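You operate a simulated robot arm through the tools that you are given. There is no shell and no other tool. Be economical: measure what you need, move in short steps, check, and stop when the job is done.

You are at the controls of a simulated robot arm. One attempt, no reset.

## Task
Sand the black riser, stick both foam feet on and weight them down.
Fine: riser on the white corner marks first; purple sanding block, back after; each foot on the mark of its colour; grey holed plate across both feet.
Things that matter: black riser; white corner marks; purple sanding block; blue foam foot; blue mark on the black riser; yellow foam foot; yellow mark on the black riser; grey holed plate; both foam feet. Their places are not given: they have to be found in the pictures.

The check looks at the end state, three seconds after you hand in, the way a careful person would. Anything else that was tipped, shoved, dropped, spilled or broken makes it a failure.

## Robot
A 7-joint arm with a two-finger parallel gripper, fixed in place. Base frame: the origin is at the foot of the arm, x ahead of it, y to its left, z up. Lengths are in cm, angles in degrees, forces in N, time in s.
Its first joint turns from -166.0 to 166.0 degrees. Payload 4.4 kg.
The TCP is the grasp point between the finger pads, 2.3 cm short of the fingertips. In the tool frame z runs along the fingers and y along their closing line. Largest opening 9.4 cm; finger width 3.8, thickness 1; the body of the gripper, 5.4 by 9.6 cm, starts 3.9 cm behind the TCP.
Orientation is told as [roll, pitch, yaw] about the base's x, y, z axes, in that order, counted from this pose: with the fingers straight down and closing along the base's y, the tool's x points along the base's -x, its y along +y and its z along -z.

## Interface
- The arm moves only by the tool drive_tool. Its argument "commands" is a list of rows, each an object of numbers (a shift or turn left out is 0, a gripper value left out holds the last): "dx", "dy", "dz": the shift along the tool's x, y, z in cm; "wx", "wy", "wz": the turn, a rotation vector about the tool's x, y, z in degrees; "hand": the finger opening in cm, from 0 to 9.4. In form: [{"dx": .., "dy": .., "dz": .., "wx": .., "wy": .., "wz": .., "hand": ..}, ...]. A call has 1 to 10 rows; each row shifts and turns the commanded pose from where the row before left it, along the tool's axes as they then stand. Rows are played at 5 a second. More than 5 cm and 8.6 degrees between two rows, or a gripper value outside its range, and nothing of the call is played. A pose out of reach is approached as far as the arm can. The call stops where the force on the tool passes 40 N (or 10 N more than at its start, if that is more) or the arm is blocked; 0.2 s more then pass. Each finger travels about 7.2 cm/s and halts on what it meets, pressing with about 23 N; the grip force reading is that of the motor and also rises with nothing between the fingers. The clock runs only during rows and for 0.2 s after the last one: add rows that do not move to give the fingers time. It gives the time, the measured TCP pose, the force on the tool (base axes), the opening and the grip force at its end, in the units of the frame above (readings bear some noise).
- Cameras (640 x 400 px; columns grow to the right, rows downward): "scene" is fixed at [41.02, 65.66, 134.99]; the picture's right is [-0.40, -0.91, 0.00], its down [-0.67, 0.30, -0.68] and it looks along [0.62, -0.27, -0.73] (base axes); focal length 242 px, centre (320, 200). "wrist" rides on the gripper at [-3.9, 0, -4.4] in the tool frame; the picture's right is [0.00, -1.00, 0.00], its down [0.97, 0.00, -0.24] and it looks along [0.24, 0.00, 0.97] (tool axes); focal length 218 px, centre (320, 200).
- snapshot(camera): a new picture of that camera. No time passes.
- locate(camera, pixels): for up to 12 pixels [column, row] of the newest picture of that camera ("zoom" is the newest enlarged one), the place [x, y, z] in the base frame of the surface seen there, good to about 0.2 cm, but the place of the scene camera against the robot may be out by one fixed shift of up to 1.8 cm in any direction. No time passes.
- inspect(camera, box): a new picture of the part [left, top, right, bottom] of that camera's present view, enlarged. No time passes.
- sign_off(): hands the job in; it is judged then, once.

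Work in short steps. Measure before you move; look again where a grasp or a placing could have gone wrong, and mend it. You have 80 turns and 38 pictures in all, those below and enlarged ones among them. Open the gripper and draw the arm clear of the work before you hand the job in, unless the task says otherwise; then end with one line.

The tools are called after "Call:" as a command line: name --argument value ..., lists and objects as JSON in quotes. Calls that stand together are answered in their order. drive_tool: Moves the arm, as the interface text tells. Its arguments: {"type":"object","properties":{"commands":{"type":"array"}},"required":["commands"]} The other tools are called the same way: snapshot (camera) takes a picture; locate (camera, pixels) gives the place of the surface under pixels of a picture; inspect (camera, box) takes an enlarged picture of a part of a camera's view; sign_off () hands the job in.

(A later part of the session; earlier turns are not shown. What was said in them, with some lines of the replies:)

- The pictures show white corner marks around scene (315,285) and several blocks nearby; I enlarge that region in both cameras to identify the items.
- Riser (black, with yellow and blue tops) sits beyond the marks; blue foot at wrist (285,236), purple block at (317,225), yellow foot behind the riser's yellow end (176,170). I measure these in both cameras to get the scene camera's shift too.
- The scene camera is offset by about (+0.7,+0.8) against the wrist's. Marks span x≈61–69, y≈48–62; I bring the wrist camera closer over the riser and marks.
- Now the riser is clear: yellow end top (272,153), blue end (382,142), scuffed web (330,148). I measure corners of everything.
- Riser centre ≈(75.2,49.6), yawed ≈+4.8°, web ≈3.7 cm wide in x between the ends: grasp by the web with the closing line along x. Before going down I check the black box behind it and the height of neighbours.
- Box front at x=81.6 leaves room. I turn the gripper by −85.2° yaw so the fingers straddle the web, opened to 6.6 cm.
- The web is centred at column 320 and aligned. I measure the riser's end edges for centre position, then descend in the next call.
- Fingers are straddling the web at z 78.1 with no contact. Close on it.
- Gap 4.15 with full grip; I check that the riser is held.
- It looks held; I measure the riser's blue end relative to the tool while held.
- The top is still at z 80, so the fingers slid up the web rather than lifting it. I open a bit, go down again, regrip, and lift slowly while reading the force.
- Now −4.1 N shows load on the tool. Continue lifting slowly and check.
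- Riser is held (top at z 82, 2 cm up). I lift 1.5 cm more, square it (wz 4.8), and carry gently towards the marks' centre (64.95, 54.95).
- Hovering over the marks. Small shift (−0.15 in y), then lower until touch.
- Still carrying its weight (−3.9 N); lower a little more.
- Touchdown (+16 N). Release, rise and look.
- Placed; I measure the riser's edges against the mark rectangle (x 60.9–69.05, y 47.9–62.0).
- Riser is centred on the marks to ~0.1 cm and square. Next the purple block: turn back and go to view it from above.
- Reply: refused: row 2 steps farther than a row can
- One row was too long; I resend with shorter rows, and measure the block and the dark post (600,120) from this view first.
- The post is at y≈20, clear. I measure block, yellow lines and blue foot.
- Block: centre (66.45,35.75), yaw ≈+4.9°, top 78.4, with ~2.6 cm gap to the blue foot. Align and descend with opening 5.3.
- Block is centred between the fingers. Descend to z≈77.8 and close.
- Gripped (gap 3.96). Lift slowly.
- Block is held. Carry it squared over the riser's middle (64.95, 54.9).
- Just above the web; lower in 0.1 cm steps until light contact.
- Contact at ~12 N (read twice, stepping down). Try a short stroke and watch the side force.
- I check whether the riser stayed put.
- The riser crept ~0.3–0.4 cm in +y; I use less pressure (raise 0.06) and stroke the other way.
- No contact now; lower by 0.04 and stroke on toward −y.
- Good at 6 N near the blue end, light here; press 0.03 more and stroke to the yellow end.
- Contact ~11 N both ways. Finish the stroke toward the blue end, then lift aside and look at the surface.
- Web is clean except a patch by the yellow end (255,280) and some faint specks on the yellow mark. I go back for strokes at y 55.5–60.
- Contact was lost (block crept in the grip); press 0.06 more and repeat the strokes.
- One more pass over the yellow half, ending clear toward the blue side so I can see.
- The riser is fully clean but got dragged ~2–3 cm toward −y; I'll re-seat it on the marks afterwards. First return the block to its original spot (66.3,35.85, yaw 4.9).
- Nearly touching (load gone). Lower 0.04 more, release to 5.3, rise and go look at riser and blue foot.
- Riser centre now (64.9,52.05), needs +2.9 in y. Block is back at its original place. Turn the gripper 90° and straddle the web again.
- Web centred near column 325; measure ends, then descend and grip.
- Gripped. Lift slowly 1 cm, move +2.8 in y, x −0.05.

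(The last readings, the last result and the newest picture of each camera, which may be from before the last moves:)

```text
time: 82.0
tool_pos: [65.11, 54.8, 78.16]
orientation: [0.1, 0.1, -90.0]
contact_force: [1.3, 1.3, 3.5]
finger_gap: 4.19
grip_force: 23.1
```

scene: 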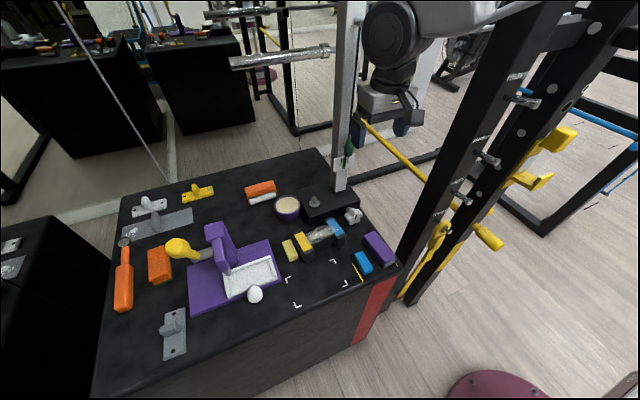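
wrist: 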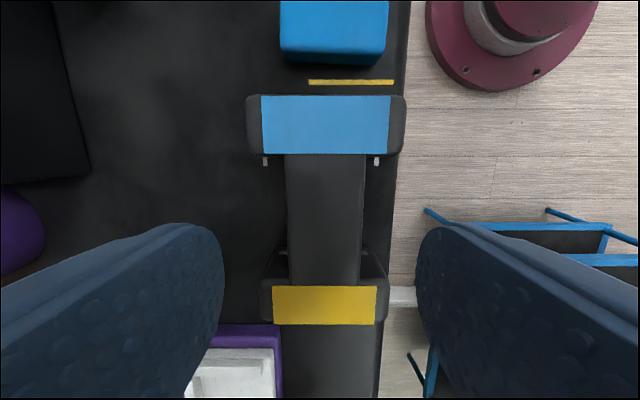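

Touchdown. Release, rise, rotate back, and look from near the yellow foot.

Call:
drive_tool --commands '[{"hand": 6.4}, {"hand": 6.4}, {}, {"dz": -2}, {"dz": -4}, {"dz": -4}, {"dz": -4}, {"wz": -8.5}, {"wz": -8.5}, {"wz": -8.5}]'

Call:
drive_tool --commands '[{"wz": -8.5, "hand": 5}, {"wz": -8.5}, {"wz": -8.5}, {"wz": -8.5}, {"wz": -8.5}, {"wz": -8.5}, {"wz": -8.5}, {"wz": -5}]'

Call:
drive_tool --commands '[{"dx": -2.5, "dy": 0.5}, {"dx": -2.5, "dy": 0.5}, {"dx": -2.5, "dy": 0.5}, {}]'

Call:
snapshot --camera "wrist"

```text
time: 84.2
tool_pos: [64.92, 54.66, 92.22]
orientation: [0.0, 0.0, -64.3]
contact_force: [0.3, -0.2, 0.2]
finger_gap: 6.4
grip_force: 0.0
```

```text
time: 86.0
tool_pos: [65.0, 54.74, 92.16]
orientation: [0.0, 0.0, 0.1]
contact_force: [0.4, -0.1, 0.7]
finger_gap: 5.0
grip_force: 0.1
```

```text
time: 87.0
tool_pos: [72.49, 56.13, 92.12]
orientation: [0.0, 0.0, 0.1]
contact_force: [0.6, 0.4, -0.4]
finger_gap: 5.0
grip_force: 0.0
```

```text
11 pictures are left
```

wrist: 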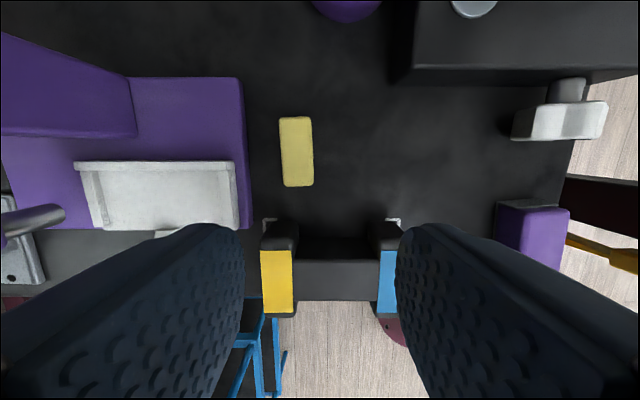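

Call:
locate --camera "wrist" --pixels '[[282, 120], [309, 119], [287, 184], [312, 183], [297, 152], [263, 260], [264, 308], [292, 260], [293, 308], [265, 220], [398, 220], [277, 312]]'

Call:
inspect --camera "wrist" --box '[240, 200, 420, 330]'

```text
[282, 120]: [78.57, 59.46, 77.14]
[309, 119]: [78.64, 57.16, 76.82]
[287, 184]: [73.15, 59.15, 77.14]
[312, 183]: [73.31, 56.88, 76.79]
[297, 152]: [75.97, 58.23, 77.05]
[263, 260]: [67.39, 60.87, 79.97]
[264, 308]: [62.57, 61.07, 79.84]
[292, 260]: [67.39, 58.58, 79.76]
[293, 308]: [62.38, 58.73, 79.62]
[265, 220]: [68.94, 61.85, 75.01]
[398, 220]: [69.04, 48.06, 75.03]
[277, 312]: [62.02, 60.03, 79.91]
```

```text
3.08 times, centred on (330, 265) of wrist
```

zoom: 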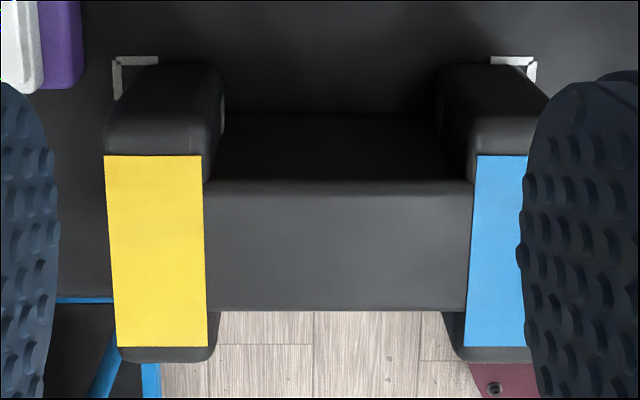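

Riser is well seated. Yellow foot: centre (75.9,58.17), yaw ≈3°, top 77.1. Before going down I check the purple machine's height next to it.

Call:
locate --camera "wrist" --pixels '[[235, 100], [242, 150], [200, 100], [130, 110], [115, 80], [240, 85], [232, 200], [165, 234], [100, 130]]'

Call:
drive_tool --commands '[{"dx": -1.7, "dy": 1.0, "hand": 3.9}, {"dx": -1.7, "dy": 1.05}, {"wz": -3.1}, {"dz": 3.5}, {"dz": 3.5}, {}]'

Call:
snapshot --camera "wrist"

```text
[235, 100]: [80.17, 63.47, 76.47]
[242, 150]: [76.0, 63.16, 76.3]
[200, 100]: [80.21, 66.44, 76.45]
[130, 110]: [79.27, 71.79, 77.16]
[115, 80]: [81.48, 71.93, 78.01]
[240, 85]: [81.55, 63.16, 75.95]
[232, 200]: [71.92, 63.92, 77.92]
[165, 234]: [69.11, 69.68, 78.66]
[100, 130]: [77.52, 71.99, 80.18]
```

```text
time: 88.4
tool_pos: [75.88, 58.23, 85.14]
orientation: [0.0, -0.1, 3.2]
contact_force: [-0.5, 0.2, -1.1]
finger_gap: 3.91
grip_force: 0.1
```

```text
9 pictures are left
```

wrist: 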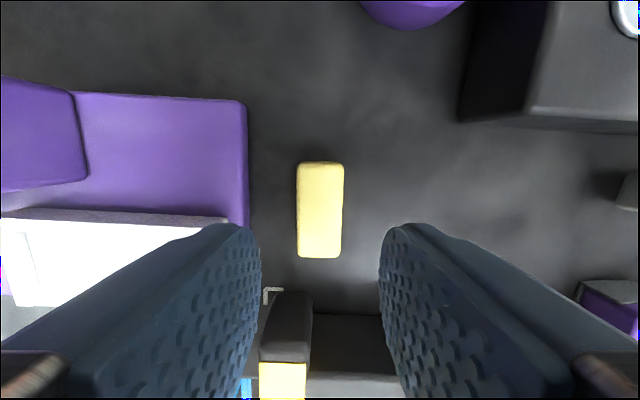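

Foot is centred. Descend to z 77.8, close and lift.

Call:
drive_tool --commands '[{"dz": 3}, {"dz": 3}, {"dz": 1.3}, {}, {"hand": 1}, {"hand": 1}, {"hand": 1}, {"hand": 1}]'

Call:
drive_tool --commands '[{"dz": -0.3}, {"dz": -0.5}, {"dz": -1}, {"dz": -1.5}, {"dz": -1.5}, {"dz": -1.5}, {"dz": -1}, {"wz": 3.1}, {}]'

```text
time: 90.2
tool_pos: [75.84, 58.39, 77.85]
orientation: [0.0, 0.0, 3.1]
contact_force: [-0.6, -0.3, 0.6]
finger_gap: 2.67
grip_force: 22.9
```

```text
time: 92.2
tool_pos: [76.04, 58.18, 85.13]
orientation: [0.0, 0.0, 0.0]
contact_force: [-0.3, 0.4, -0.5]
finger_gap: 2.67
grip_force: 22.6
```

Foot held (gap 2.67). Carry to above the yellow mark (64.97,59.8).

Call:
drive_tool --commands '[{"dx": 1.5, "dy": 0.4}, {"dx": 2, "dy": 0.4}, {"dx": 2, "dy": 0.4}, {"dx": 2, "dy": 0.4}, {"dx": 2}, {"dx": 1.45}, {}, {"dz": 1}, {"dz": 0.7}, {}]'

Call:
snapshot --camera "wrist"

```text
time: 94.4
tool_pos: [64.88, 60.08, 83.36]
orientation: [0.0, 0.0, 0.0]
contact_force: [-0.5, 0.2, 0.5]
finger_gap: 2.68
grip_force: 23.1
```

```text
8 pictures are left
```

wrist: 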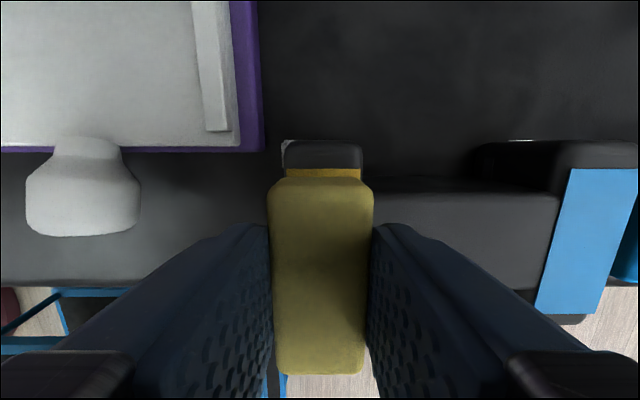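

Call:
locate --camera "wrist" --pixels '[[290, 172], [357, 172], [323, 170], [320, 179], [320, 370], [275, 190], [367, 190], [286, 155], [360, 155], [566, 200], [636, 200]]'

```text
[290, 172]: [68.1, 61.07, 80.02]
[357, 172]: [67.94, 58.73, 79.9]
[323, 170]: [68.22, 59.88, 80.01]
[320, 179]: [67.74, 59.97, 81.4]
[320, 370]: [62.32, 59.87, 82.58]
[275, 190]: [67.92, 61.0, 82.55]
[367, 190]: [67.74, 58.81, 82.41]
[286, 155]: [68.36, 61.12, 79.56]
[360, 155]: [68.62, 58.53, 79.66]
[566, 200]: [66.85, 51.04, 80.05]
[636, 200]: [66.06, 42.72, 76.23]
```

Foot (y≈59.9, x≈65.05) is centred on the mark. Lower to contact.

Call:
drive_tool --commands '[{"dz": 0.2}, {"dz": 0.15}, {"dz": 0.1}, {}]'

Call:
drive_tool --commands '[{"dz": 0.08}, {}]'

```text
time: 95.4
tool_pos: [65.0, 59.85, 82.91]
orientation: [-0.1, 0.1, 0.0]
contact_force: [0.0, -1.1, 0.1]
finger_gap: 2.67
grip_force: 23.5
```

```text
time: 96.0
tool_pos: [64.91, 59.96, 82.82]
orientation: [0.0, -0.1, 0.0]
contact_force: [-1.0, -1.8, 7.7]
finger_gap: 2.65
grip_force: 23.0
```

Seated with ~8 N. Release, rise and go over the blue foot.

Call:
drive_tool --commands '[{"dz": -0.05}, {"hand": 3.9}, {"hand": 3.9}, {}, {"dz": -2}, {"dz": -3}, {"dz": -1}, {"dy": -4.5}, {"dy": -4.5}, {"dy": -4.5}]'

Call:
drive_tool --commands '[{"dy": -4.5}, {"dx": 0.3, "dy": -0.3}, {}]'

Call:
snapshot --camera "wrist"

```text
time: 98.2
tool_pos: [64.71, 46.25, 88.65]
orientation: [0.0, 0.0, 0.1]
contact_force: [0.4, -0.3, 0.6]
finger_gap: 3.87
grip_force: 0.0
```

```text
time: 99.0
tool_pos: [64.44, 41.54, 88.68]
orientation: [-0.1, 0.0, 0.1]
contact_force: [-0.4, -0.5, 0.5]
finger_gap: 3.87
grip_force: 0.0
```

```text
7 pictures are left
```

wrist: 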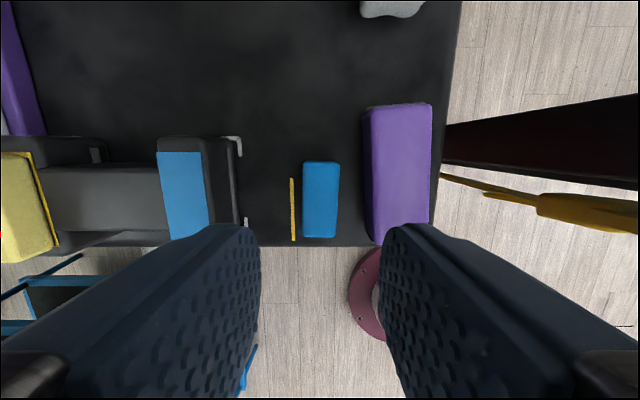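

Call:
locate --camera "wrist" --pixels '[[304, 166], [338, 166], [304, 233], [335, 233], [321, 200], [162, 155], [198, 154], [180, 200], [367, 115], [378, 236], [20, 200]]'

```text
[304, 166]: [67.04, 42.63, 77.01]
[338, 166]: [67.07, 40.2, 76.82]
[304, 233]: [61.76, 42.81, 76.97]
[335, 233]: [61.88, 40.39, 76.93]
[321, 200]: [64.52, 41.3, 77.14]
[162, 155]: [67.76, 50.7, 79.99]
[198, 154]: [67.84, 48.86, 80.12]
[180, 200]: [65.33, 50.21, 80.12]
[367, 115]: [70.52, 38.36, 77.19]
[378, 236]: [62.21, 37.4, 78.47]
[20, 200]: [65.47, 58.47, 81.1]
```

Blue foot centre (64.45,41.5), yaw ≈ −1.9°. Align, descend to 77.85, grip, lift.

Call:
drive_tool --commands '[{"wz": 1.9}, {"dz": 3.5}, {"dz": 3.5}, {"dz": 3}, {"dz": 0.83}, {}, {"hand": 1}, {"hand": 1}, {"hand": 1}, {"hand": 1}]'

Call:
drive_tool --commands '[{"dz": -0.3}, {"dz": -0.5}, {"dz": -1}, {"dz": -1.5}, {"dz": -1.5}, {"dz": -1.5}, {"dz": -1}, {"wz": -1.9}, {}]'

Call:
drive_tool --commands '[{"dx": -0.25, "dy": 1.3}, {"dx": -0.25, "dy": 2}, {"dy": 2}, {"dy": 2}, {"dy": 1}, {}, {"dz": 1}, {"dz": 0.7}, {}]'

Call:
snapshot --camera "wrist"

```text
time: 101.2
tool_pos: [64.55, 41.59, 78.03]
orientation: [0.0, 0.0, -1.9]
contact_force: [-0.9, -0.9, -0.3]
finger_gap: 2.67
grip_force: 23.4
```

```text
time: 103.2
tool_pos: [64.61, 41.64, 85.37]
orientation: [0.0, 0.0, 0.0]
contact_force: [-0.9, 0.1, -0.1]
finger_gap: 2.68
grip_force: 24.0
```

```text
time: 105.2
tool_pos: [65.17, 49.93, 83.57]
orientation: [0.0, 0.0, 0.0]
contact_force: [0.5, 0.4, 0.6]
finger_gap: 2.69
grip_force: 23.0
```

```text
6 pictures are left
```

wrist: 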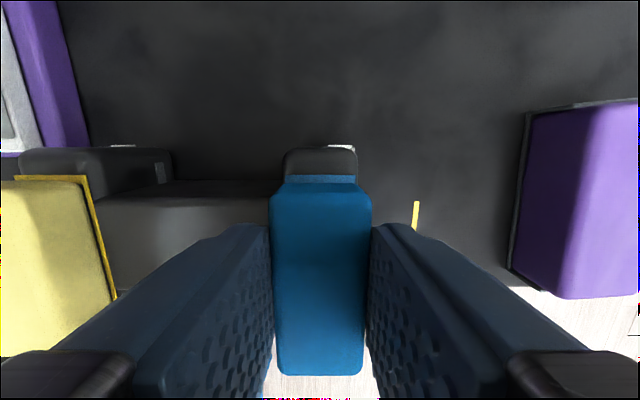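

Call:
locate --camera "wrist" --pixels '[[288, 178], [355, 178], [320, 178], [320, 190], [320, 370], [275, 200], [367, 200], [287, 160], [356, 160], [88, 178], [96, 240]]'

```text
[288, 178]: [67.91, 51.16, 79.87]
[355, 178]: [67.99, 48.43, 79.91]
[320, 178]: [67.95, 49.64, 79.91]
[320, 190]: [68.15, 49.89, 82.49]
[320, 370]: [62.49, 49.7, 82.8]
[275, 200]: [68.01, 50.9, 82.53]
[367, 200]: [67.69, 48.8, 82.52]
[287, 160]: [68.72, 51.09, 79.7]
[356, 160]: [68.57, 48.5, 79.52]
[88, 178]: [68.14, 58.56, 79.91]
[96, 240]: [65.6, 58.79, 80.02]
```

Centred in y (49.8); x about 0.2 too far: shift dx +0.2 and lower to contact.

Call:
drive_tool --commands '[{"dx": 0.2}, {"dz": 0.2}, {"dz": 0.15}, {"dz": 0.1}, {}]'

Call:
drive_tool --commands '[{"dz": 0.08}, {}]'

```text
time: 106.4
tool_pos: [64.89, 49.88, 83.36]
orientation: [-0.1, -0.1, 0.0]
contact_force: [-0.4, 0.1, -0.6]
finger_gap: 2.67
grip_force: 22.8
```

```text
time: 107.0
tool_pos: [64.94, 49.86, 83.25]
orientation: [0.1, -0.1, 0.0]
contact_force: [0.0, 0.3, 0.0]
finger_gap: 2.7
grip_force: 22.7
```

Expected contact near 83.0; continue.

Call:
drive_tool --commands '[{"dz": 0.1}, {"dz": 0.06}, {}]'

Call:
drive_tool --commands '[{"dz": 0.08}, {}]'

```text
time: 107.8
tool_pos: [64.91, 49.99, 83.09]
orientation: [0.1, 0.1, 0.0]
contact_force: [-0.3, 0.3, -0.8]
finger_gap: 2.67
grip_force: 23.1
```

```text
time: 108.4
tool_pos: [64.89, 49.99, 82.95]
orientation: [-0.1, 0.0, -0.1]
contact_force: [1.3, -3.1, 10.8]
finger_gap: 2.66
grip_force: 22.6
```

Contact at ~11 N. Release and rise; also measure the tall items near the grey plate (lever, rod, yellow bulb) and the plate's tab from the scene picture.

Call:
drive_tool --commands '[{"dz": -0.05}, {"hand": 3.9}, {"hand": 3.9}, {}, {"dz": -2}, {"dz": -3}, {"dz": -4}, {"dz": -4}]'

Call:
locate --camera "scene" --pixels '[[211, 227], [222, 242], [203, 254], [176, 248], [164, 247], [158, 265], [168, 327], [180, 320], [163, 330], [184, 315], [173, 319], [218, 265]]'

Call:
inspect --camera "scene" --box '[130, 220, 290, 370]'

```text
time: 110.2
tool_pos: [64.82, 49.87, 95.78]
orientation: [0.0, 0.0, -0.1]
contact_force: [-0.3, -0.5, -0.3]
finger_gap: 3.9
grip_force: 0.0
```

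```text
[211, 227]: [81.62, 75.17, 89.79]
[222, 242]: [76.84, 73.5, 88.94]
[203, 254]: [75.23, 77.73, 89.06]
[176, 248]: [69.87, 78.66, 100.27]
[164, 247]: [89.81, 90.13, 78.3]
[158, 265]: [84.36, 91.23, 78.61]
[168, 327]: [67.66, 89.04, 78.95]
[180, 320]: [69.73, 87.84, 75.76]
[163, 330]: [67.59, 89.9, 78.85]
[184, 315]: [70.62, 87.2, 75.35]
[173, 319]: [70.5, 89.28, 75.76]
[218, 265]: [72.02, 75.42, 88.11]
```

```text
2.67 times, centred on (210, 295) of scene
```

zoom: 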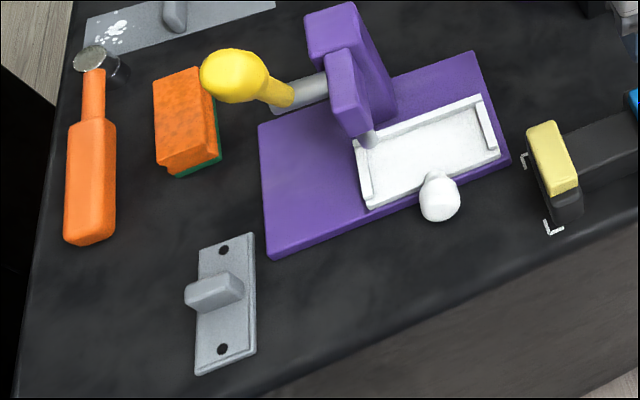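

The tall press handle (yellow bulb at ~(69,78,100)) stands between arm and plate, and the plate at ~(67,88) lies beyond straight-down reach (r≈110). I'll approach leaning 45° outward from the −x side (yaw 68), grip the bar tab, and place with the same lean. First go to a clear spot and turn.

Call:
drive_tool --commands '[{"dx": 1.1, "dy": 3.35, "dz": 0.3}, {"dx": 1.1, "dy": 3.35, "dz": 0.5}, {"dx": 1.1, "dy": 3.35, "dz": 0.5}, {"dx": 1.1, "dy": 3.35, "dz": 0.5}, {"dx": 1.1, "dy": 3.35, "dz": 0.5}, {"dx": 1.3, "dy": 3.35, "dz": 0.5, "hand": 4.6}]'

Call:
drive_tool --commands '[{"wz": -8.5}, {"wz": -8.5}, {"wz": -8.5}, {"wz": -8.5}, {"wz": -8.5}, {"wz": -8.5}, {"wz": -8.5}, {"wz": -8.5}, {}]'

Call:
drive_tool --commands '[{"wy": -7.5}, {"wy": -7.5}, {"wy": -7.5}, {"wy": -7.5}, {"wy": -7.5}, {"wy": -7.5}, {}]'

Call:
snapshot --camera "wrist"

```text
time: 111.6
tool_pos: [58.11, 70.1, 93.2]
orientation: [0.1, 0.0, 0.0]
contact_force: [0.4, 0.6, 0.1]
finger_gap: 4.59
grip_force: 0.1
```

```text
time: 113.6
tool_pos: [58.13, 69.96, 93.13]
orientation: [-0.1, 0.1, 68.1]
contact_force: [0.4, -0.2, -0.1]
finger_gap: 4.6
grip_force: 0.0
```

```text
time: 115.2
tool_pos: [58.17, 69.99, 93.17]
orientation: [-0.1, -45.2, 68.1]
contact_force: [-0.8, 0.3, 0.4]
finger_gap: 4.61
grip_force: 0.0
```

```text
4 pictures are left
```

wrist: 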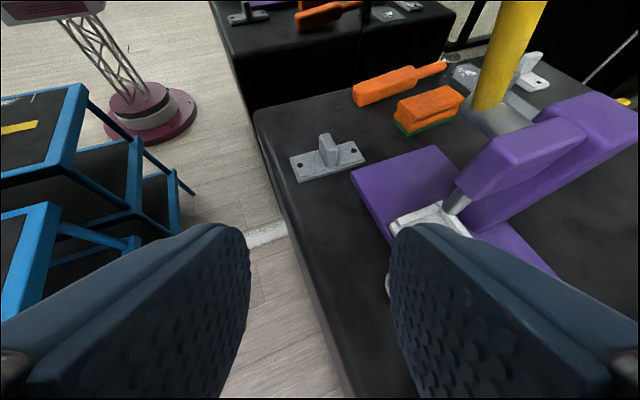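

The plate with its bar tab is visible at (328,158), the handle at (505,50). Measure tab, plate corners and obstacles accurately with the wrist camera.

Call:
locate --camera "wrist" --pixels '[[326, 137], [340, 145], [356, 145], [321, 147], [334, 163], [352, 153], [298, 164], [357, 150], [291, 159], [300, 180], [366, 158], [350, 143]]'

Call:
locate --camera "wrist" --pixels '[[500, 20], [488, 90], [516, 60], [545, 5], [460, 180], [525, 150], [352, 172], [455, 200], [385, 165], [326, 152], [338, 155], [325, 160]]'

Call:
inspect --camera "wrist" --box '[270, 110, 390, 200]'

```text
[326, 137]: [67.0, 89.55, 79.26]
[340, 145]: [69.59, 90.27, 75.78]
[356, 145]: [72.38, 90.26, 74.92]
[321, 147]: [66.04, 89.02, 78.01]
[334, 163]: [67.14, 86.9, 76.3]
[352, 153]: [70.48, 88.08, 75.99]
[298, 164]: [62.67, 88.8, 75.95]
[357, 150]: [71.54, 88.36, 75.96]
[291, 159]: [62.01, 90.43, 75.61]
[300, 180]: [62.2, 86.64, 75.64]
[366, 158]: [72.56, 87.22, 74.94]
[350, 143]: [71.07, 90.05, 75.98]
```

```text
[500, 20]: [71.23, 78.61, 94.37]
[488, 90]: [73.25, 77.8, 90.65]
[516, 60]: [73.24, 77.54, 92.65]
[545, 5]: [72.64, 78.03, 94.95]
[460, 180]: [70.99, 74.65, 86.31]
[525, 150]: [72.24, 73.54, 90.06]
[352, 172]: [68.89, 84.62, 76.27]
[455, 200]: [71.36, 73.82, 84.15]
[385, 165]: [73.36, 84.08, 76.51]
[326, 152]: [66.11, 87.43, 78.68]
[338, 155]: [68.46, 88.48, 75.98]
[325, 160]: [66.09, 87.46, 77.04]
```

```text
4.44 times, centred on (330, 155) of wrist
```

zoom: 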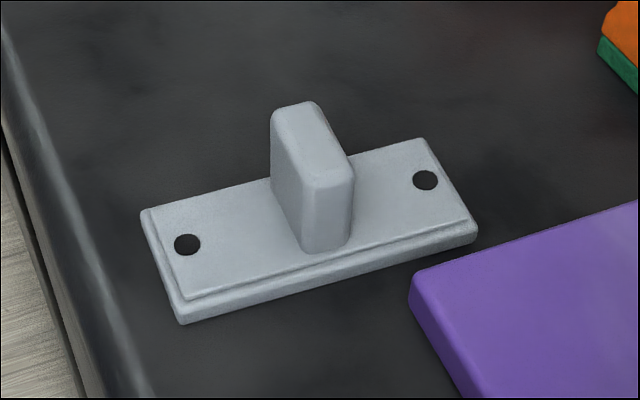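

Call:
locate --camera "zoom" --pixels '[[297, 106], [330, 175], [308, 180], [350, 178], [315, 140], [303, 240], [350, 235], [180, 318], [475, 236], [146, 214], [424, 141], [278, 150]]'

```text
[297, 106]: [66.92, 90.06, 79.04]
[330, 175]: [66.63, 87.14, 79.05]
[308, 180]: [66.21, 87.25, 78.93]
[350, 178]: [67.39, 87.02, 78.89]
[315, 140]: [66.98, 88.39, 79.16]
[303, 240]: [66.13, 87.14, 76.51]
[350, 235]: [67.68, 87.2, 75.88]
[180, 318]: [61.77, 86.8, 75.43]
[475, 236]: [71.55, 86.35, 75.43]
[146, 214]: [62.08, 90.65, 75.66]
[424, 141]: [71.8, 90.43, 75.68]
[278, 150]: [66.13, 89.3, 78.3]
```

Tab: centre (66.85,88.5), 1.45 thick, top z 79.1; plate top 76.0. I set lean 42°, yaw 74 (keeps clear of bulb and of the table), open to 6.5, and move to a point behind/above the plate on the −x side to test the reach.

Call:
drive_tool --commands '[{"wy": 3.2, "hand": 6.5}, {"wx": -4.0, "wz": -4.4}, {"dx": -1.494, "dy": 0.528, "dz": 2.932}, {"dx": -1.494, "dy": 0.528, "dz": 2.932}, {"dx": -1.494, "dy": 0.528, "dz": 2.932}, {"dx": -1.494, "dy": 0.528, "dz": 2.932}, {"dx": -1.494, "dy": 0.528, "dz": 2.932}, {}]'

Call:
locate --camera "scene" --pixels '[[191, 312], [192, 285], [200, 300], [230, 290]]'

```text
time: 117.0
tool_pos: [60.07, 85.3, 87.31]
orientation: [0.1, -41.8, 73.9]
contact_force: [0.4, -0.1, 0.9]
finger_gap: 6.51
grip_force: 0.1
```

```text
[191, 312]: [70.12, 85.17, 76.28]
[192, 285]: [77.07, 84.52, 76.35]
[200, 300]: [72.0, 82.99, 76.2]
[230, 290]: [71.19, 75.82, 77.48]
```

Reached as commanded. Proceed to P2 just above the tab.

Call:
drive_tool --commands '[{"dx": -0.03, "dy": -1.24, "dz": 2.16}, {"dx": -0.03, "dy": -1.24, "dz": 2.16}, {"dx": -0.02, "dy": -1.23, "dz": 2.16}, {}]'

Call:
snapshot --camera "wrist"

Call:
locate --camera "wrist" --pixels '[[330, 200], [350, 200], [370, 200], [390, 200], [350, 240], [370, 240], [350, 170], [370, 170]]'

```text
time: 118.0
tool_pos: [64.65, 88.57, 82.52]
orientation: [0.1, -41.8, 74.0]
contact_force: [0.9, -0.9, -0.1]
finger_gap: 6.5
grip_force: 0.0
```

```text
2 pictures are left
```

wrist: 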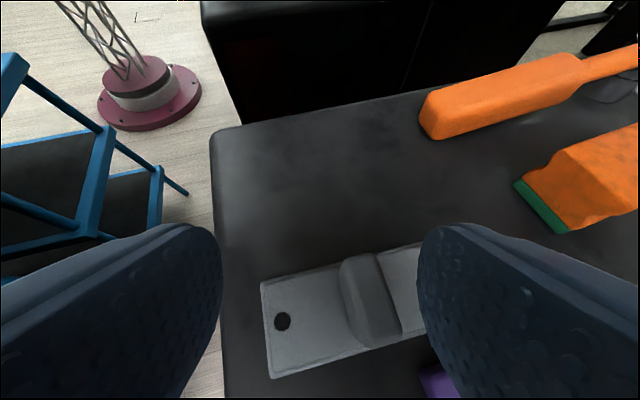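

```text
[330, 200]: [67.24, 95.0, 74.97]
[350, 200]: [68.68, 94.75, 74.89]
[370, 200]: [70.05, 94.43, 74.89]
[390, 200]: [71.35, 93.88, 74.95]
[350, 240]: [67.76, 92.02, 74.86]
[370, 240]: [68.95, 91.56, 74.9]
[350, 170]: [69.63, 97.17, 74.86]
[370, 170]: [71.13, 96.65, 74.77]
```

Reach is fine and the tab is visible at (370,298). Measure it closely.

Call:
locate --camera "wrist" --pixels '[[346, 268], [374, 258], [350, 262], [366, 315], [398, 308], [385, 300], [352, 305], [372, 340], [403, 330], [300, 340], [410, 290], [358, 280]]'

```text
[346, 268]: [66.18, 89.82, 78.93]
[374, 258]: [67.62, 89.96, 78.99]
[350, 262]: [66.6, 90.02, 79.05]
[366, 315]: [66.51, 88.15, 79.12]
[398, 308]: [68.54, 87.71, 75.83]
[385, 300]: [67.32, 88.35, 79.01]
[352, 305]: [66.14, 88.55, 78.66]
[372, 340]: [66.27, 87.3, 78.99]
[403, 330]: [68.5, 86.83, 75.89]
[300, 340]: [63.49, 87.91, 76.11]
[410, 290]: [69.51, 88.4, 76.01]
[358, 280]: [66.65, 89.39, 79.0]
```

Tab centre confirmed (66.85,88.55). Shift over it and descend to z≈79.3.

Call:
drive_tool --commands '[{"dx": -0.19, "dy": -1.54, "dz": 0.44}, {"dx": 0.657, "dy": -0.197, "dz": 0.787}, {"dx": 0.657, "dy": -0.197, "dz": 0.787}, {"dx": 0.63, "dy": -0.197, "dz": 0.75}, {}]'

```text
time: 119.2
tool_pos: [66.88, 88.51, 79.14]
orientation: [0.2, -41.9, 73.9]
contact_force: [0.1, -0.1, 0.4]
finger_gap: 6.51
grip_force: 0.1
```

In position without contact. Close on the tab.

Call:
drive_tool --commands '[{"dx": -0.05, "dz": -0.05, "hand": 4}, {"hand": 2.5}, {"hand": 1}, {"hand": 0}, {"hand": 0}, {"hand": 0}]'

Call:
inspect --camera "scene" --box '[110, 210, 290, 360]'

```text
time: 120.6
tool_pos: [66.89, 88.49, 79.3]
orientation: [0.1, -41.8, 73.9]
contact_force: [-0.2, 0.6, 2.7]
finger_gap: 1.59
grip_force: 23.0
```

```text
2.67 times, centred on (200, 285) of scene
```

zoom: 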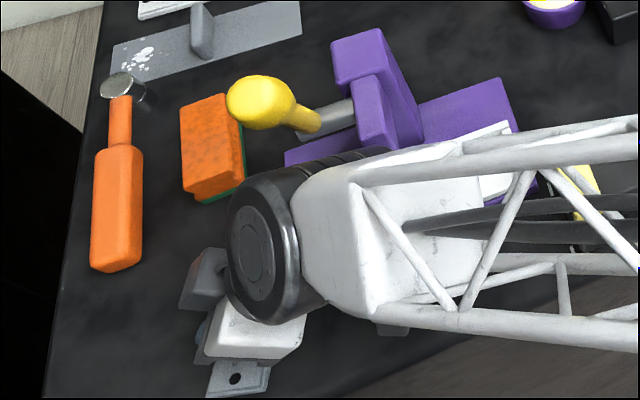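

Gripped (gap 1.59). Lift straight up slowly, then retreat toward −x and up, away from the handle.

Call:
drive_tool --commands '[{"dx": -0.134, "dz": -0.149}, {"dx": -0.2, "dz": -0.22}, {"dx": -0.27, "dz": -0.3}, {"dx": -0.33, "dz": -0.37}, {"dx": -0.4, "dz": -0.45}, {}]'

Call:
drive_tool --commands '[{"dx": -0.14, "dy": 0.74, "dz": -1.05}, {"dx": -0.14, "dy": 0.74, "dz": -1.05}, {"dx": -0.14, "dy": 0.74, "dz": -1.05}, {"dx": -0.14, "dy": 0.74, "dz": -1.05}, {"dx": -0.14, "dy": 0.74, "dz": -1.05}, {"dx": -0.14, "dy": 0.74, "dz": -1.05}, {"dx": -0.14, "dy": 0.74, "dz": -1.05}, {"dx": -0.14, "dy": 0.74, "dz": -1.05}, {}]'

```text
time: 122.0
tool_pos: [66.68, 88.55, 81.19]
orientation: [0.2, -41.8, 74.0]
contact_force: [0.4, -0.7, -1.2]
finger_gap: 1.59
grip_force: 23.2
```

```text
time: 124.0
tool_pos: [59.85, 85.72, 88.21]
orientation: [0.1, -41.8, 74.1]
contact_force: [0.3, -0.1, -1.4]
finger_gap: 1.58
grip_force: 23.3
```

Plate is held. Move back to (58,72,90) and then turn about the vertical by −74° to yaw 0 keeping the lean, so the plate lies along y.

Call:
drive_tool --commands '[{"dx": 1.28, "dy": -0.286, "dz": -1.5}, {"dx": 1.28, "dy": -0.286, "dz": -1.5}, {"dx": 1.28, "dy": -0.286, "dz": -1.5}, {"dx": 1.28, "dy": -0.286, "dz": -1.5}, {"dx": 1.28, "dy": -0.286, "dz": -1.5}, {"dx": 1.28, "dy": -0.286, "dz": -1.5}, {"dx": 1.28, "dy": -0.286, "dz": -1.5}, {}]'

Call:
drive_tool --commands '[{"wx": 5.49, "wz": 6.13}, {"wx": 5.49, "wz": 6.13}, {"wx": 5.49, "wz": 6.13}, {"wx": 5.49, "wz": 6.13}, {"wx": 5.49, "wz": 6.13}, {"wx": 5.49, "wz": 6.13}, {"wx": 5.49, "wz": 6.13}, {"wx": 5.49, "wz": 6.13}, {"wx": 5.49, "wz": 6.13}, {}]'

```text
time: 125.8
tool_pos: [57.95, 71.9, 90.03]
orientation: [0.1, -41.7, 74.1]
contact_force: [0.2, -0.1, -1.4]
finger_gap: 1.57
grip_force: 23.5
```

```text
time: 128.0
tool_pos: [57.94, 71.89, 90.12]
orientation: [0.0, -41.7, -0.1]
contact_force: [0.2, 0.9, -1.7]
finger_gap: 1.59
grip_force: 23.3
```

Yaw 0 with the plate along y. Carry to over the riser centre (64.98,54.87) at hover height.

Call:
drive_tool --commands '[{"dx": -0.584, "dy": -1.891, "dz": 0.52}, {"dx": -0.584, "dy": -1.891, "dz": 0.52}, {"dx": -0.584, "dy": -1.891, "dz": 0.52}, {"dx": -0.584, "dy": -1.891, "dz": 0.52}, {"dx": -0.584, "dy": -1.891, "dz": 0.52}, {"dx": -0.584, "dy": -1.891, "dz": 0.52}, {"dx": -0.584, "dy": -1.891, "dz": 0.52}, {"dx": -0.584, "dy": -1.891, "dz": 0.52}, {"dx": -0.584, "dy": -1.891, "dz": 0.52}, {}]'

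Call:
drive_tool --commands '[{"dx": 0.53, "dz": 0.6}, {"dx": 0.53, "dz": 0.6}, {"dx": 0.33, "dz": 0.37}, {}]'

Call:
snapshot --camera "wrist"

```text
time: 130.2
tool_pos: [64.86, 54.76, 90.11]
orientation: [0.0, -41.8, 0.0]
contact_force: [-0.9, -0.5, -1.2]
finger_gap: 1.59
grip_force: 23.6
```

```text
time: 131.2
tool_pos: [64.94, 54.94, 88.02]
orientation: [0.0, -41.8, -0.1]
contact_force: [1.3, -1.5, -1.2]
finger_gap: 1.59
grip_force: 22.6
```

```text
0 pictures are left
```

wrist: 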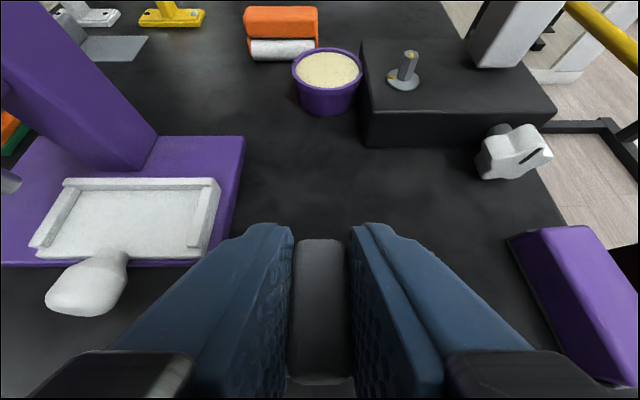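

The tab is held between the pads (320,310). Check its level and centre.

Call:
locate --camera "wrist" --pixels '[[320, 243], [320, 255], [320, 280], [320, 320], [320, 360], [320, 374], [300, 300], [345, 300], [303, 360], [345, 360]]'

```text
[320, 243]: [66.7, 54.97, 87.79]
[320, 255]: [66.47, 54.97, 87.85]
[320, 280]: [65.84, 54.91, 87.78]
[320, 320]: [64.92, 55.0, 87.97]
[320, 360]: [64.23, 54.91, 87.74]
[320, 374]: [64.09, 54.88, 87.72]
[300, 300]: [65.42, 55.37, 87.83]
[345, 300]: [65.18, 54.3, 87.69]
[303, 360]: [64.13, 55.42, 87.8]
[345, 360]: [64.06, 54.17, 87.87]
```

Plate is level, ~0.25 too far in x. Correct and lower 1.1 cm, then small steps.

Call:
drive_tool --commands '[{"dx": 0.187, "dz": -0.166}, {"dx": 0.333, "dz": 0.374}, {"dx": 0.266, "dz": 0.3}, {"dx": 0.133, "dz": 0.15}, {}]'

Call:
drive_tool --commands '[{"dx": 0.1, "dz": 0.112}, {"dx": 0.067, "dz": 0.075}, {}]'

Call:
drive_tool --commands '[{"dx": 0.067, "dz": 0.075}, {}]'

```text
time: 132.4
tool_pos: [64.55, 54.99, 87.01]
orientation: [0.0, -41.8, 0.0]
contact_force: [-0.2, -0.5, -1.5]
finger_gap: 1.58
grip_force: 22.8
```

```text
time: 133.2
tool_pos: [64.55, 55.12, 86.72]
orientation: [0.0, -41.8, 0.0]
contact_force: [-0.5, -0.6, -1.4]
finger_gap: 1.58
grip_force: 23.1
```

```text
time: 133.8
tool_pos: [64.77, 54.99, 86.61]
orientation: [0.0, -41.8, 0.0]
contact_force: [0.7, 0.7, -1.8]
finger_gap: 1.56
grip_force: 22.5
```

Call:
drive_tool --commands '[{"dx": 0.067, "dz": 0.075}, {}]'

Call:
drive_tool --commands '[{"dx": 0.054, "dz": 0.06}, {}]'

Call:
drive_tool --commands '[{"dx": 0.04, "dz": 0.045}, {}]'

```text
time: 134.4
tool_pos: [64.67, 55.05, 86.44]
orientation: [0.0, -41.8, 0.0]
contact_force: [0.1, -0.1, -1.9]
finger_gap: 1.57
grip_force: 23.4
```

```text
time: 135.0
tool_pos: [64.59, 54.92, 86.48]
orientation: [0.0, -41.8, -0.2]
contact_force: [0.6, -2.0, 7.2]
finger_gap: 1.55
grip_force: 23.2
```

```text
time: 135.6
tool_pos: [64.66, 54.96, 86.4]
orientation: [0.0, -41.8, 0.0]
contact_force: [3.9, -0.4, 14.4]
finger_gap: 1.56
grip_force: 23.0
```

Plate is resting on the feet (contact at the expected height). Ease off, open, and withdraw straight up.

Call:
drive_tool --commands '[{"dx": -0.04, "dz": -0.045}, {"hand": 2.2}, {"hand": 3.5}, {"hand": 5}, {}, {"dx": -0.33, "dz": -0.37}, {"dx": -1, "dz": -1.12}, {"dx": -1.5, "dz": -1.7}, {"dx": -2, "dz": -2.2}, {"dx": -2, "dz": -2.2}]'

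Call:
drive_tool --commands '[{"dx": 1.5, "dz": -3}, {"dx": 1.5, "dz": -3}, {"dx": 1.5, "dz": -3}, {}, {}]'

```text
time: 137.8
tool_pos: [64.71, 54.91, 96.58]
orientation: [-0.2, -41.8, 0.1]
contact_force: [-0.8, -0.2, -0.4]
finger_gap: 4.98
grip_force: 0.1
```

```text
time: 139.0
tool_pos: [55.47, 54.75, 100.37]
orientation: [-0.1, -41.7, 0.0]
contact_force: [0.4, -0.4, -0.8]
finger_gap: 4.99
grip_force: 0.1
```

The gripper is open and the arm is clear at (55.5, 54.8, 100.4). No pictures are left, so I hand in.

Call:
sign_off

```text
The job is handed in.
```

I sanded the riser and re-seated it on the white marks, returned the purple block, set each foot on its colour's mark, and lowered the grey holed plate across both feet; I had no pictures left to check the plate after letting go of it, and went by the force and height readings.
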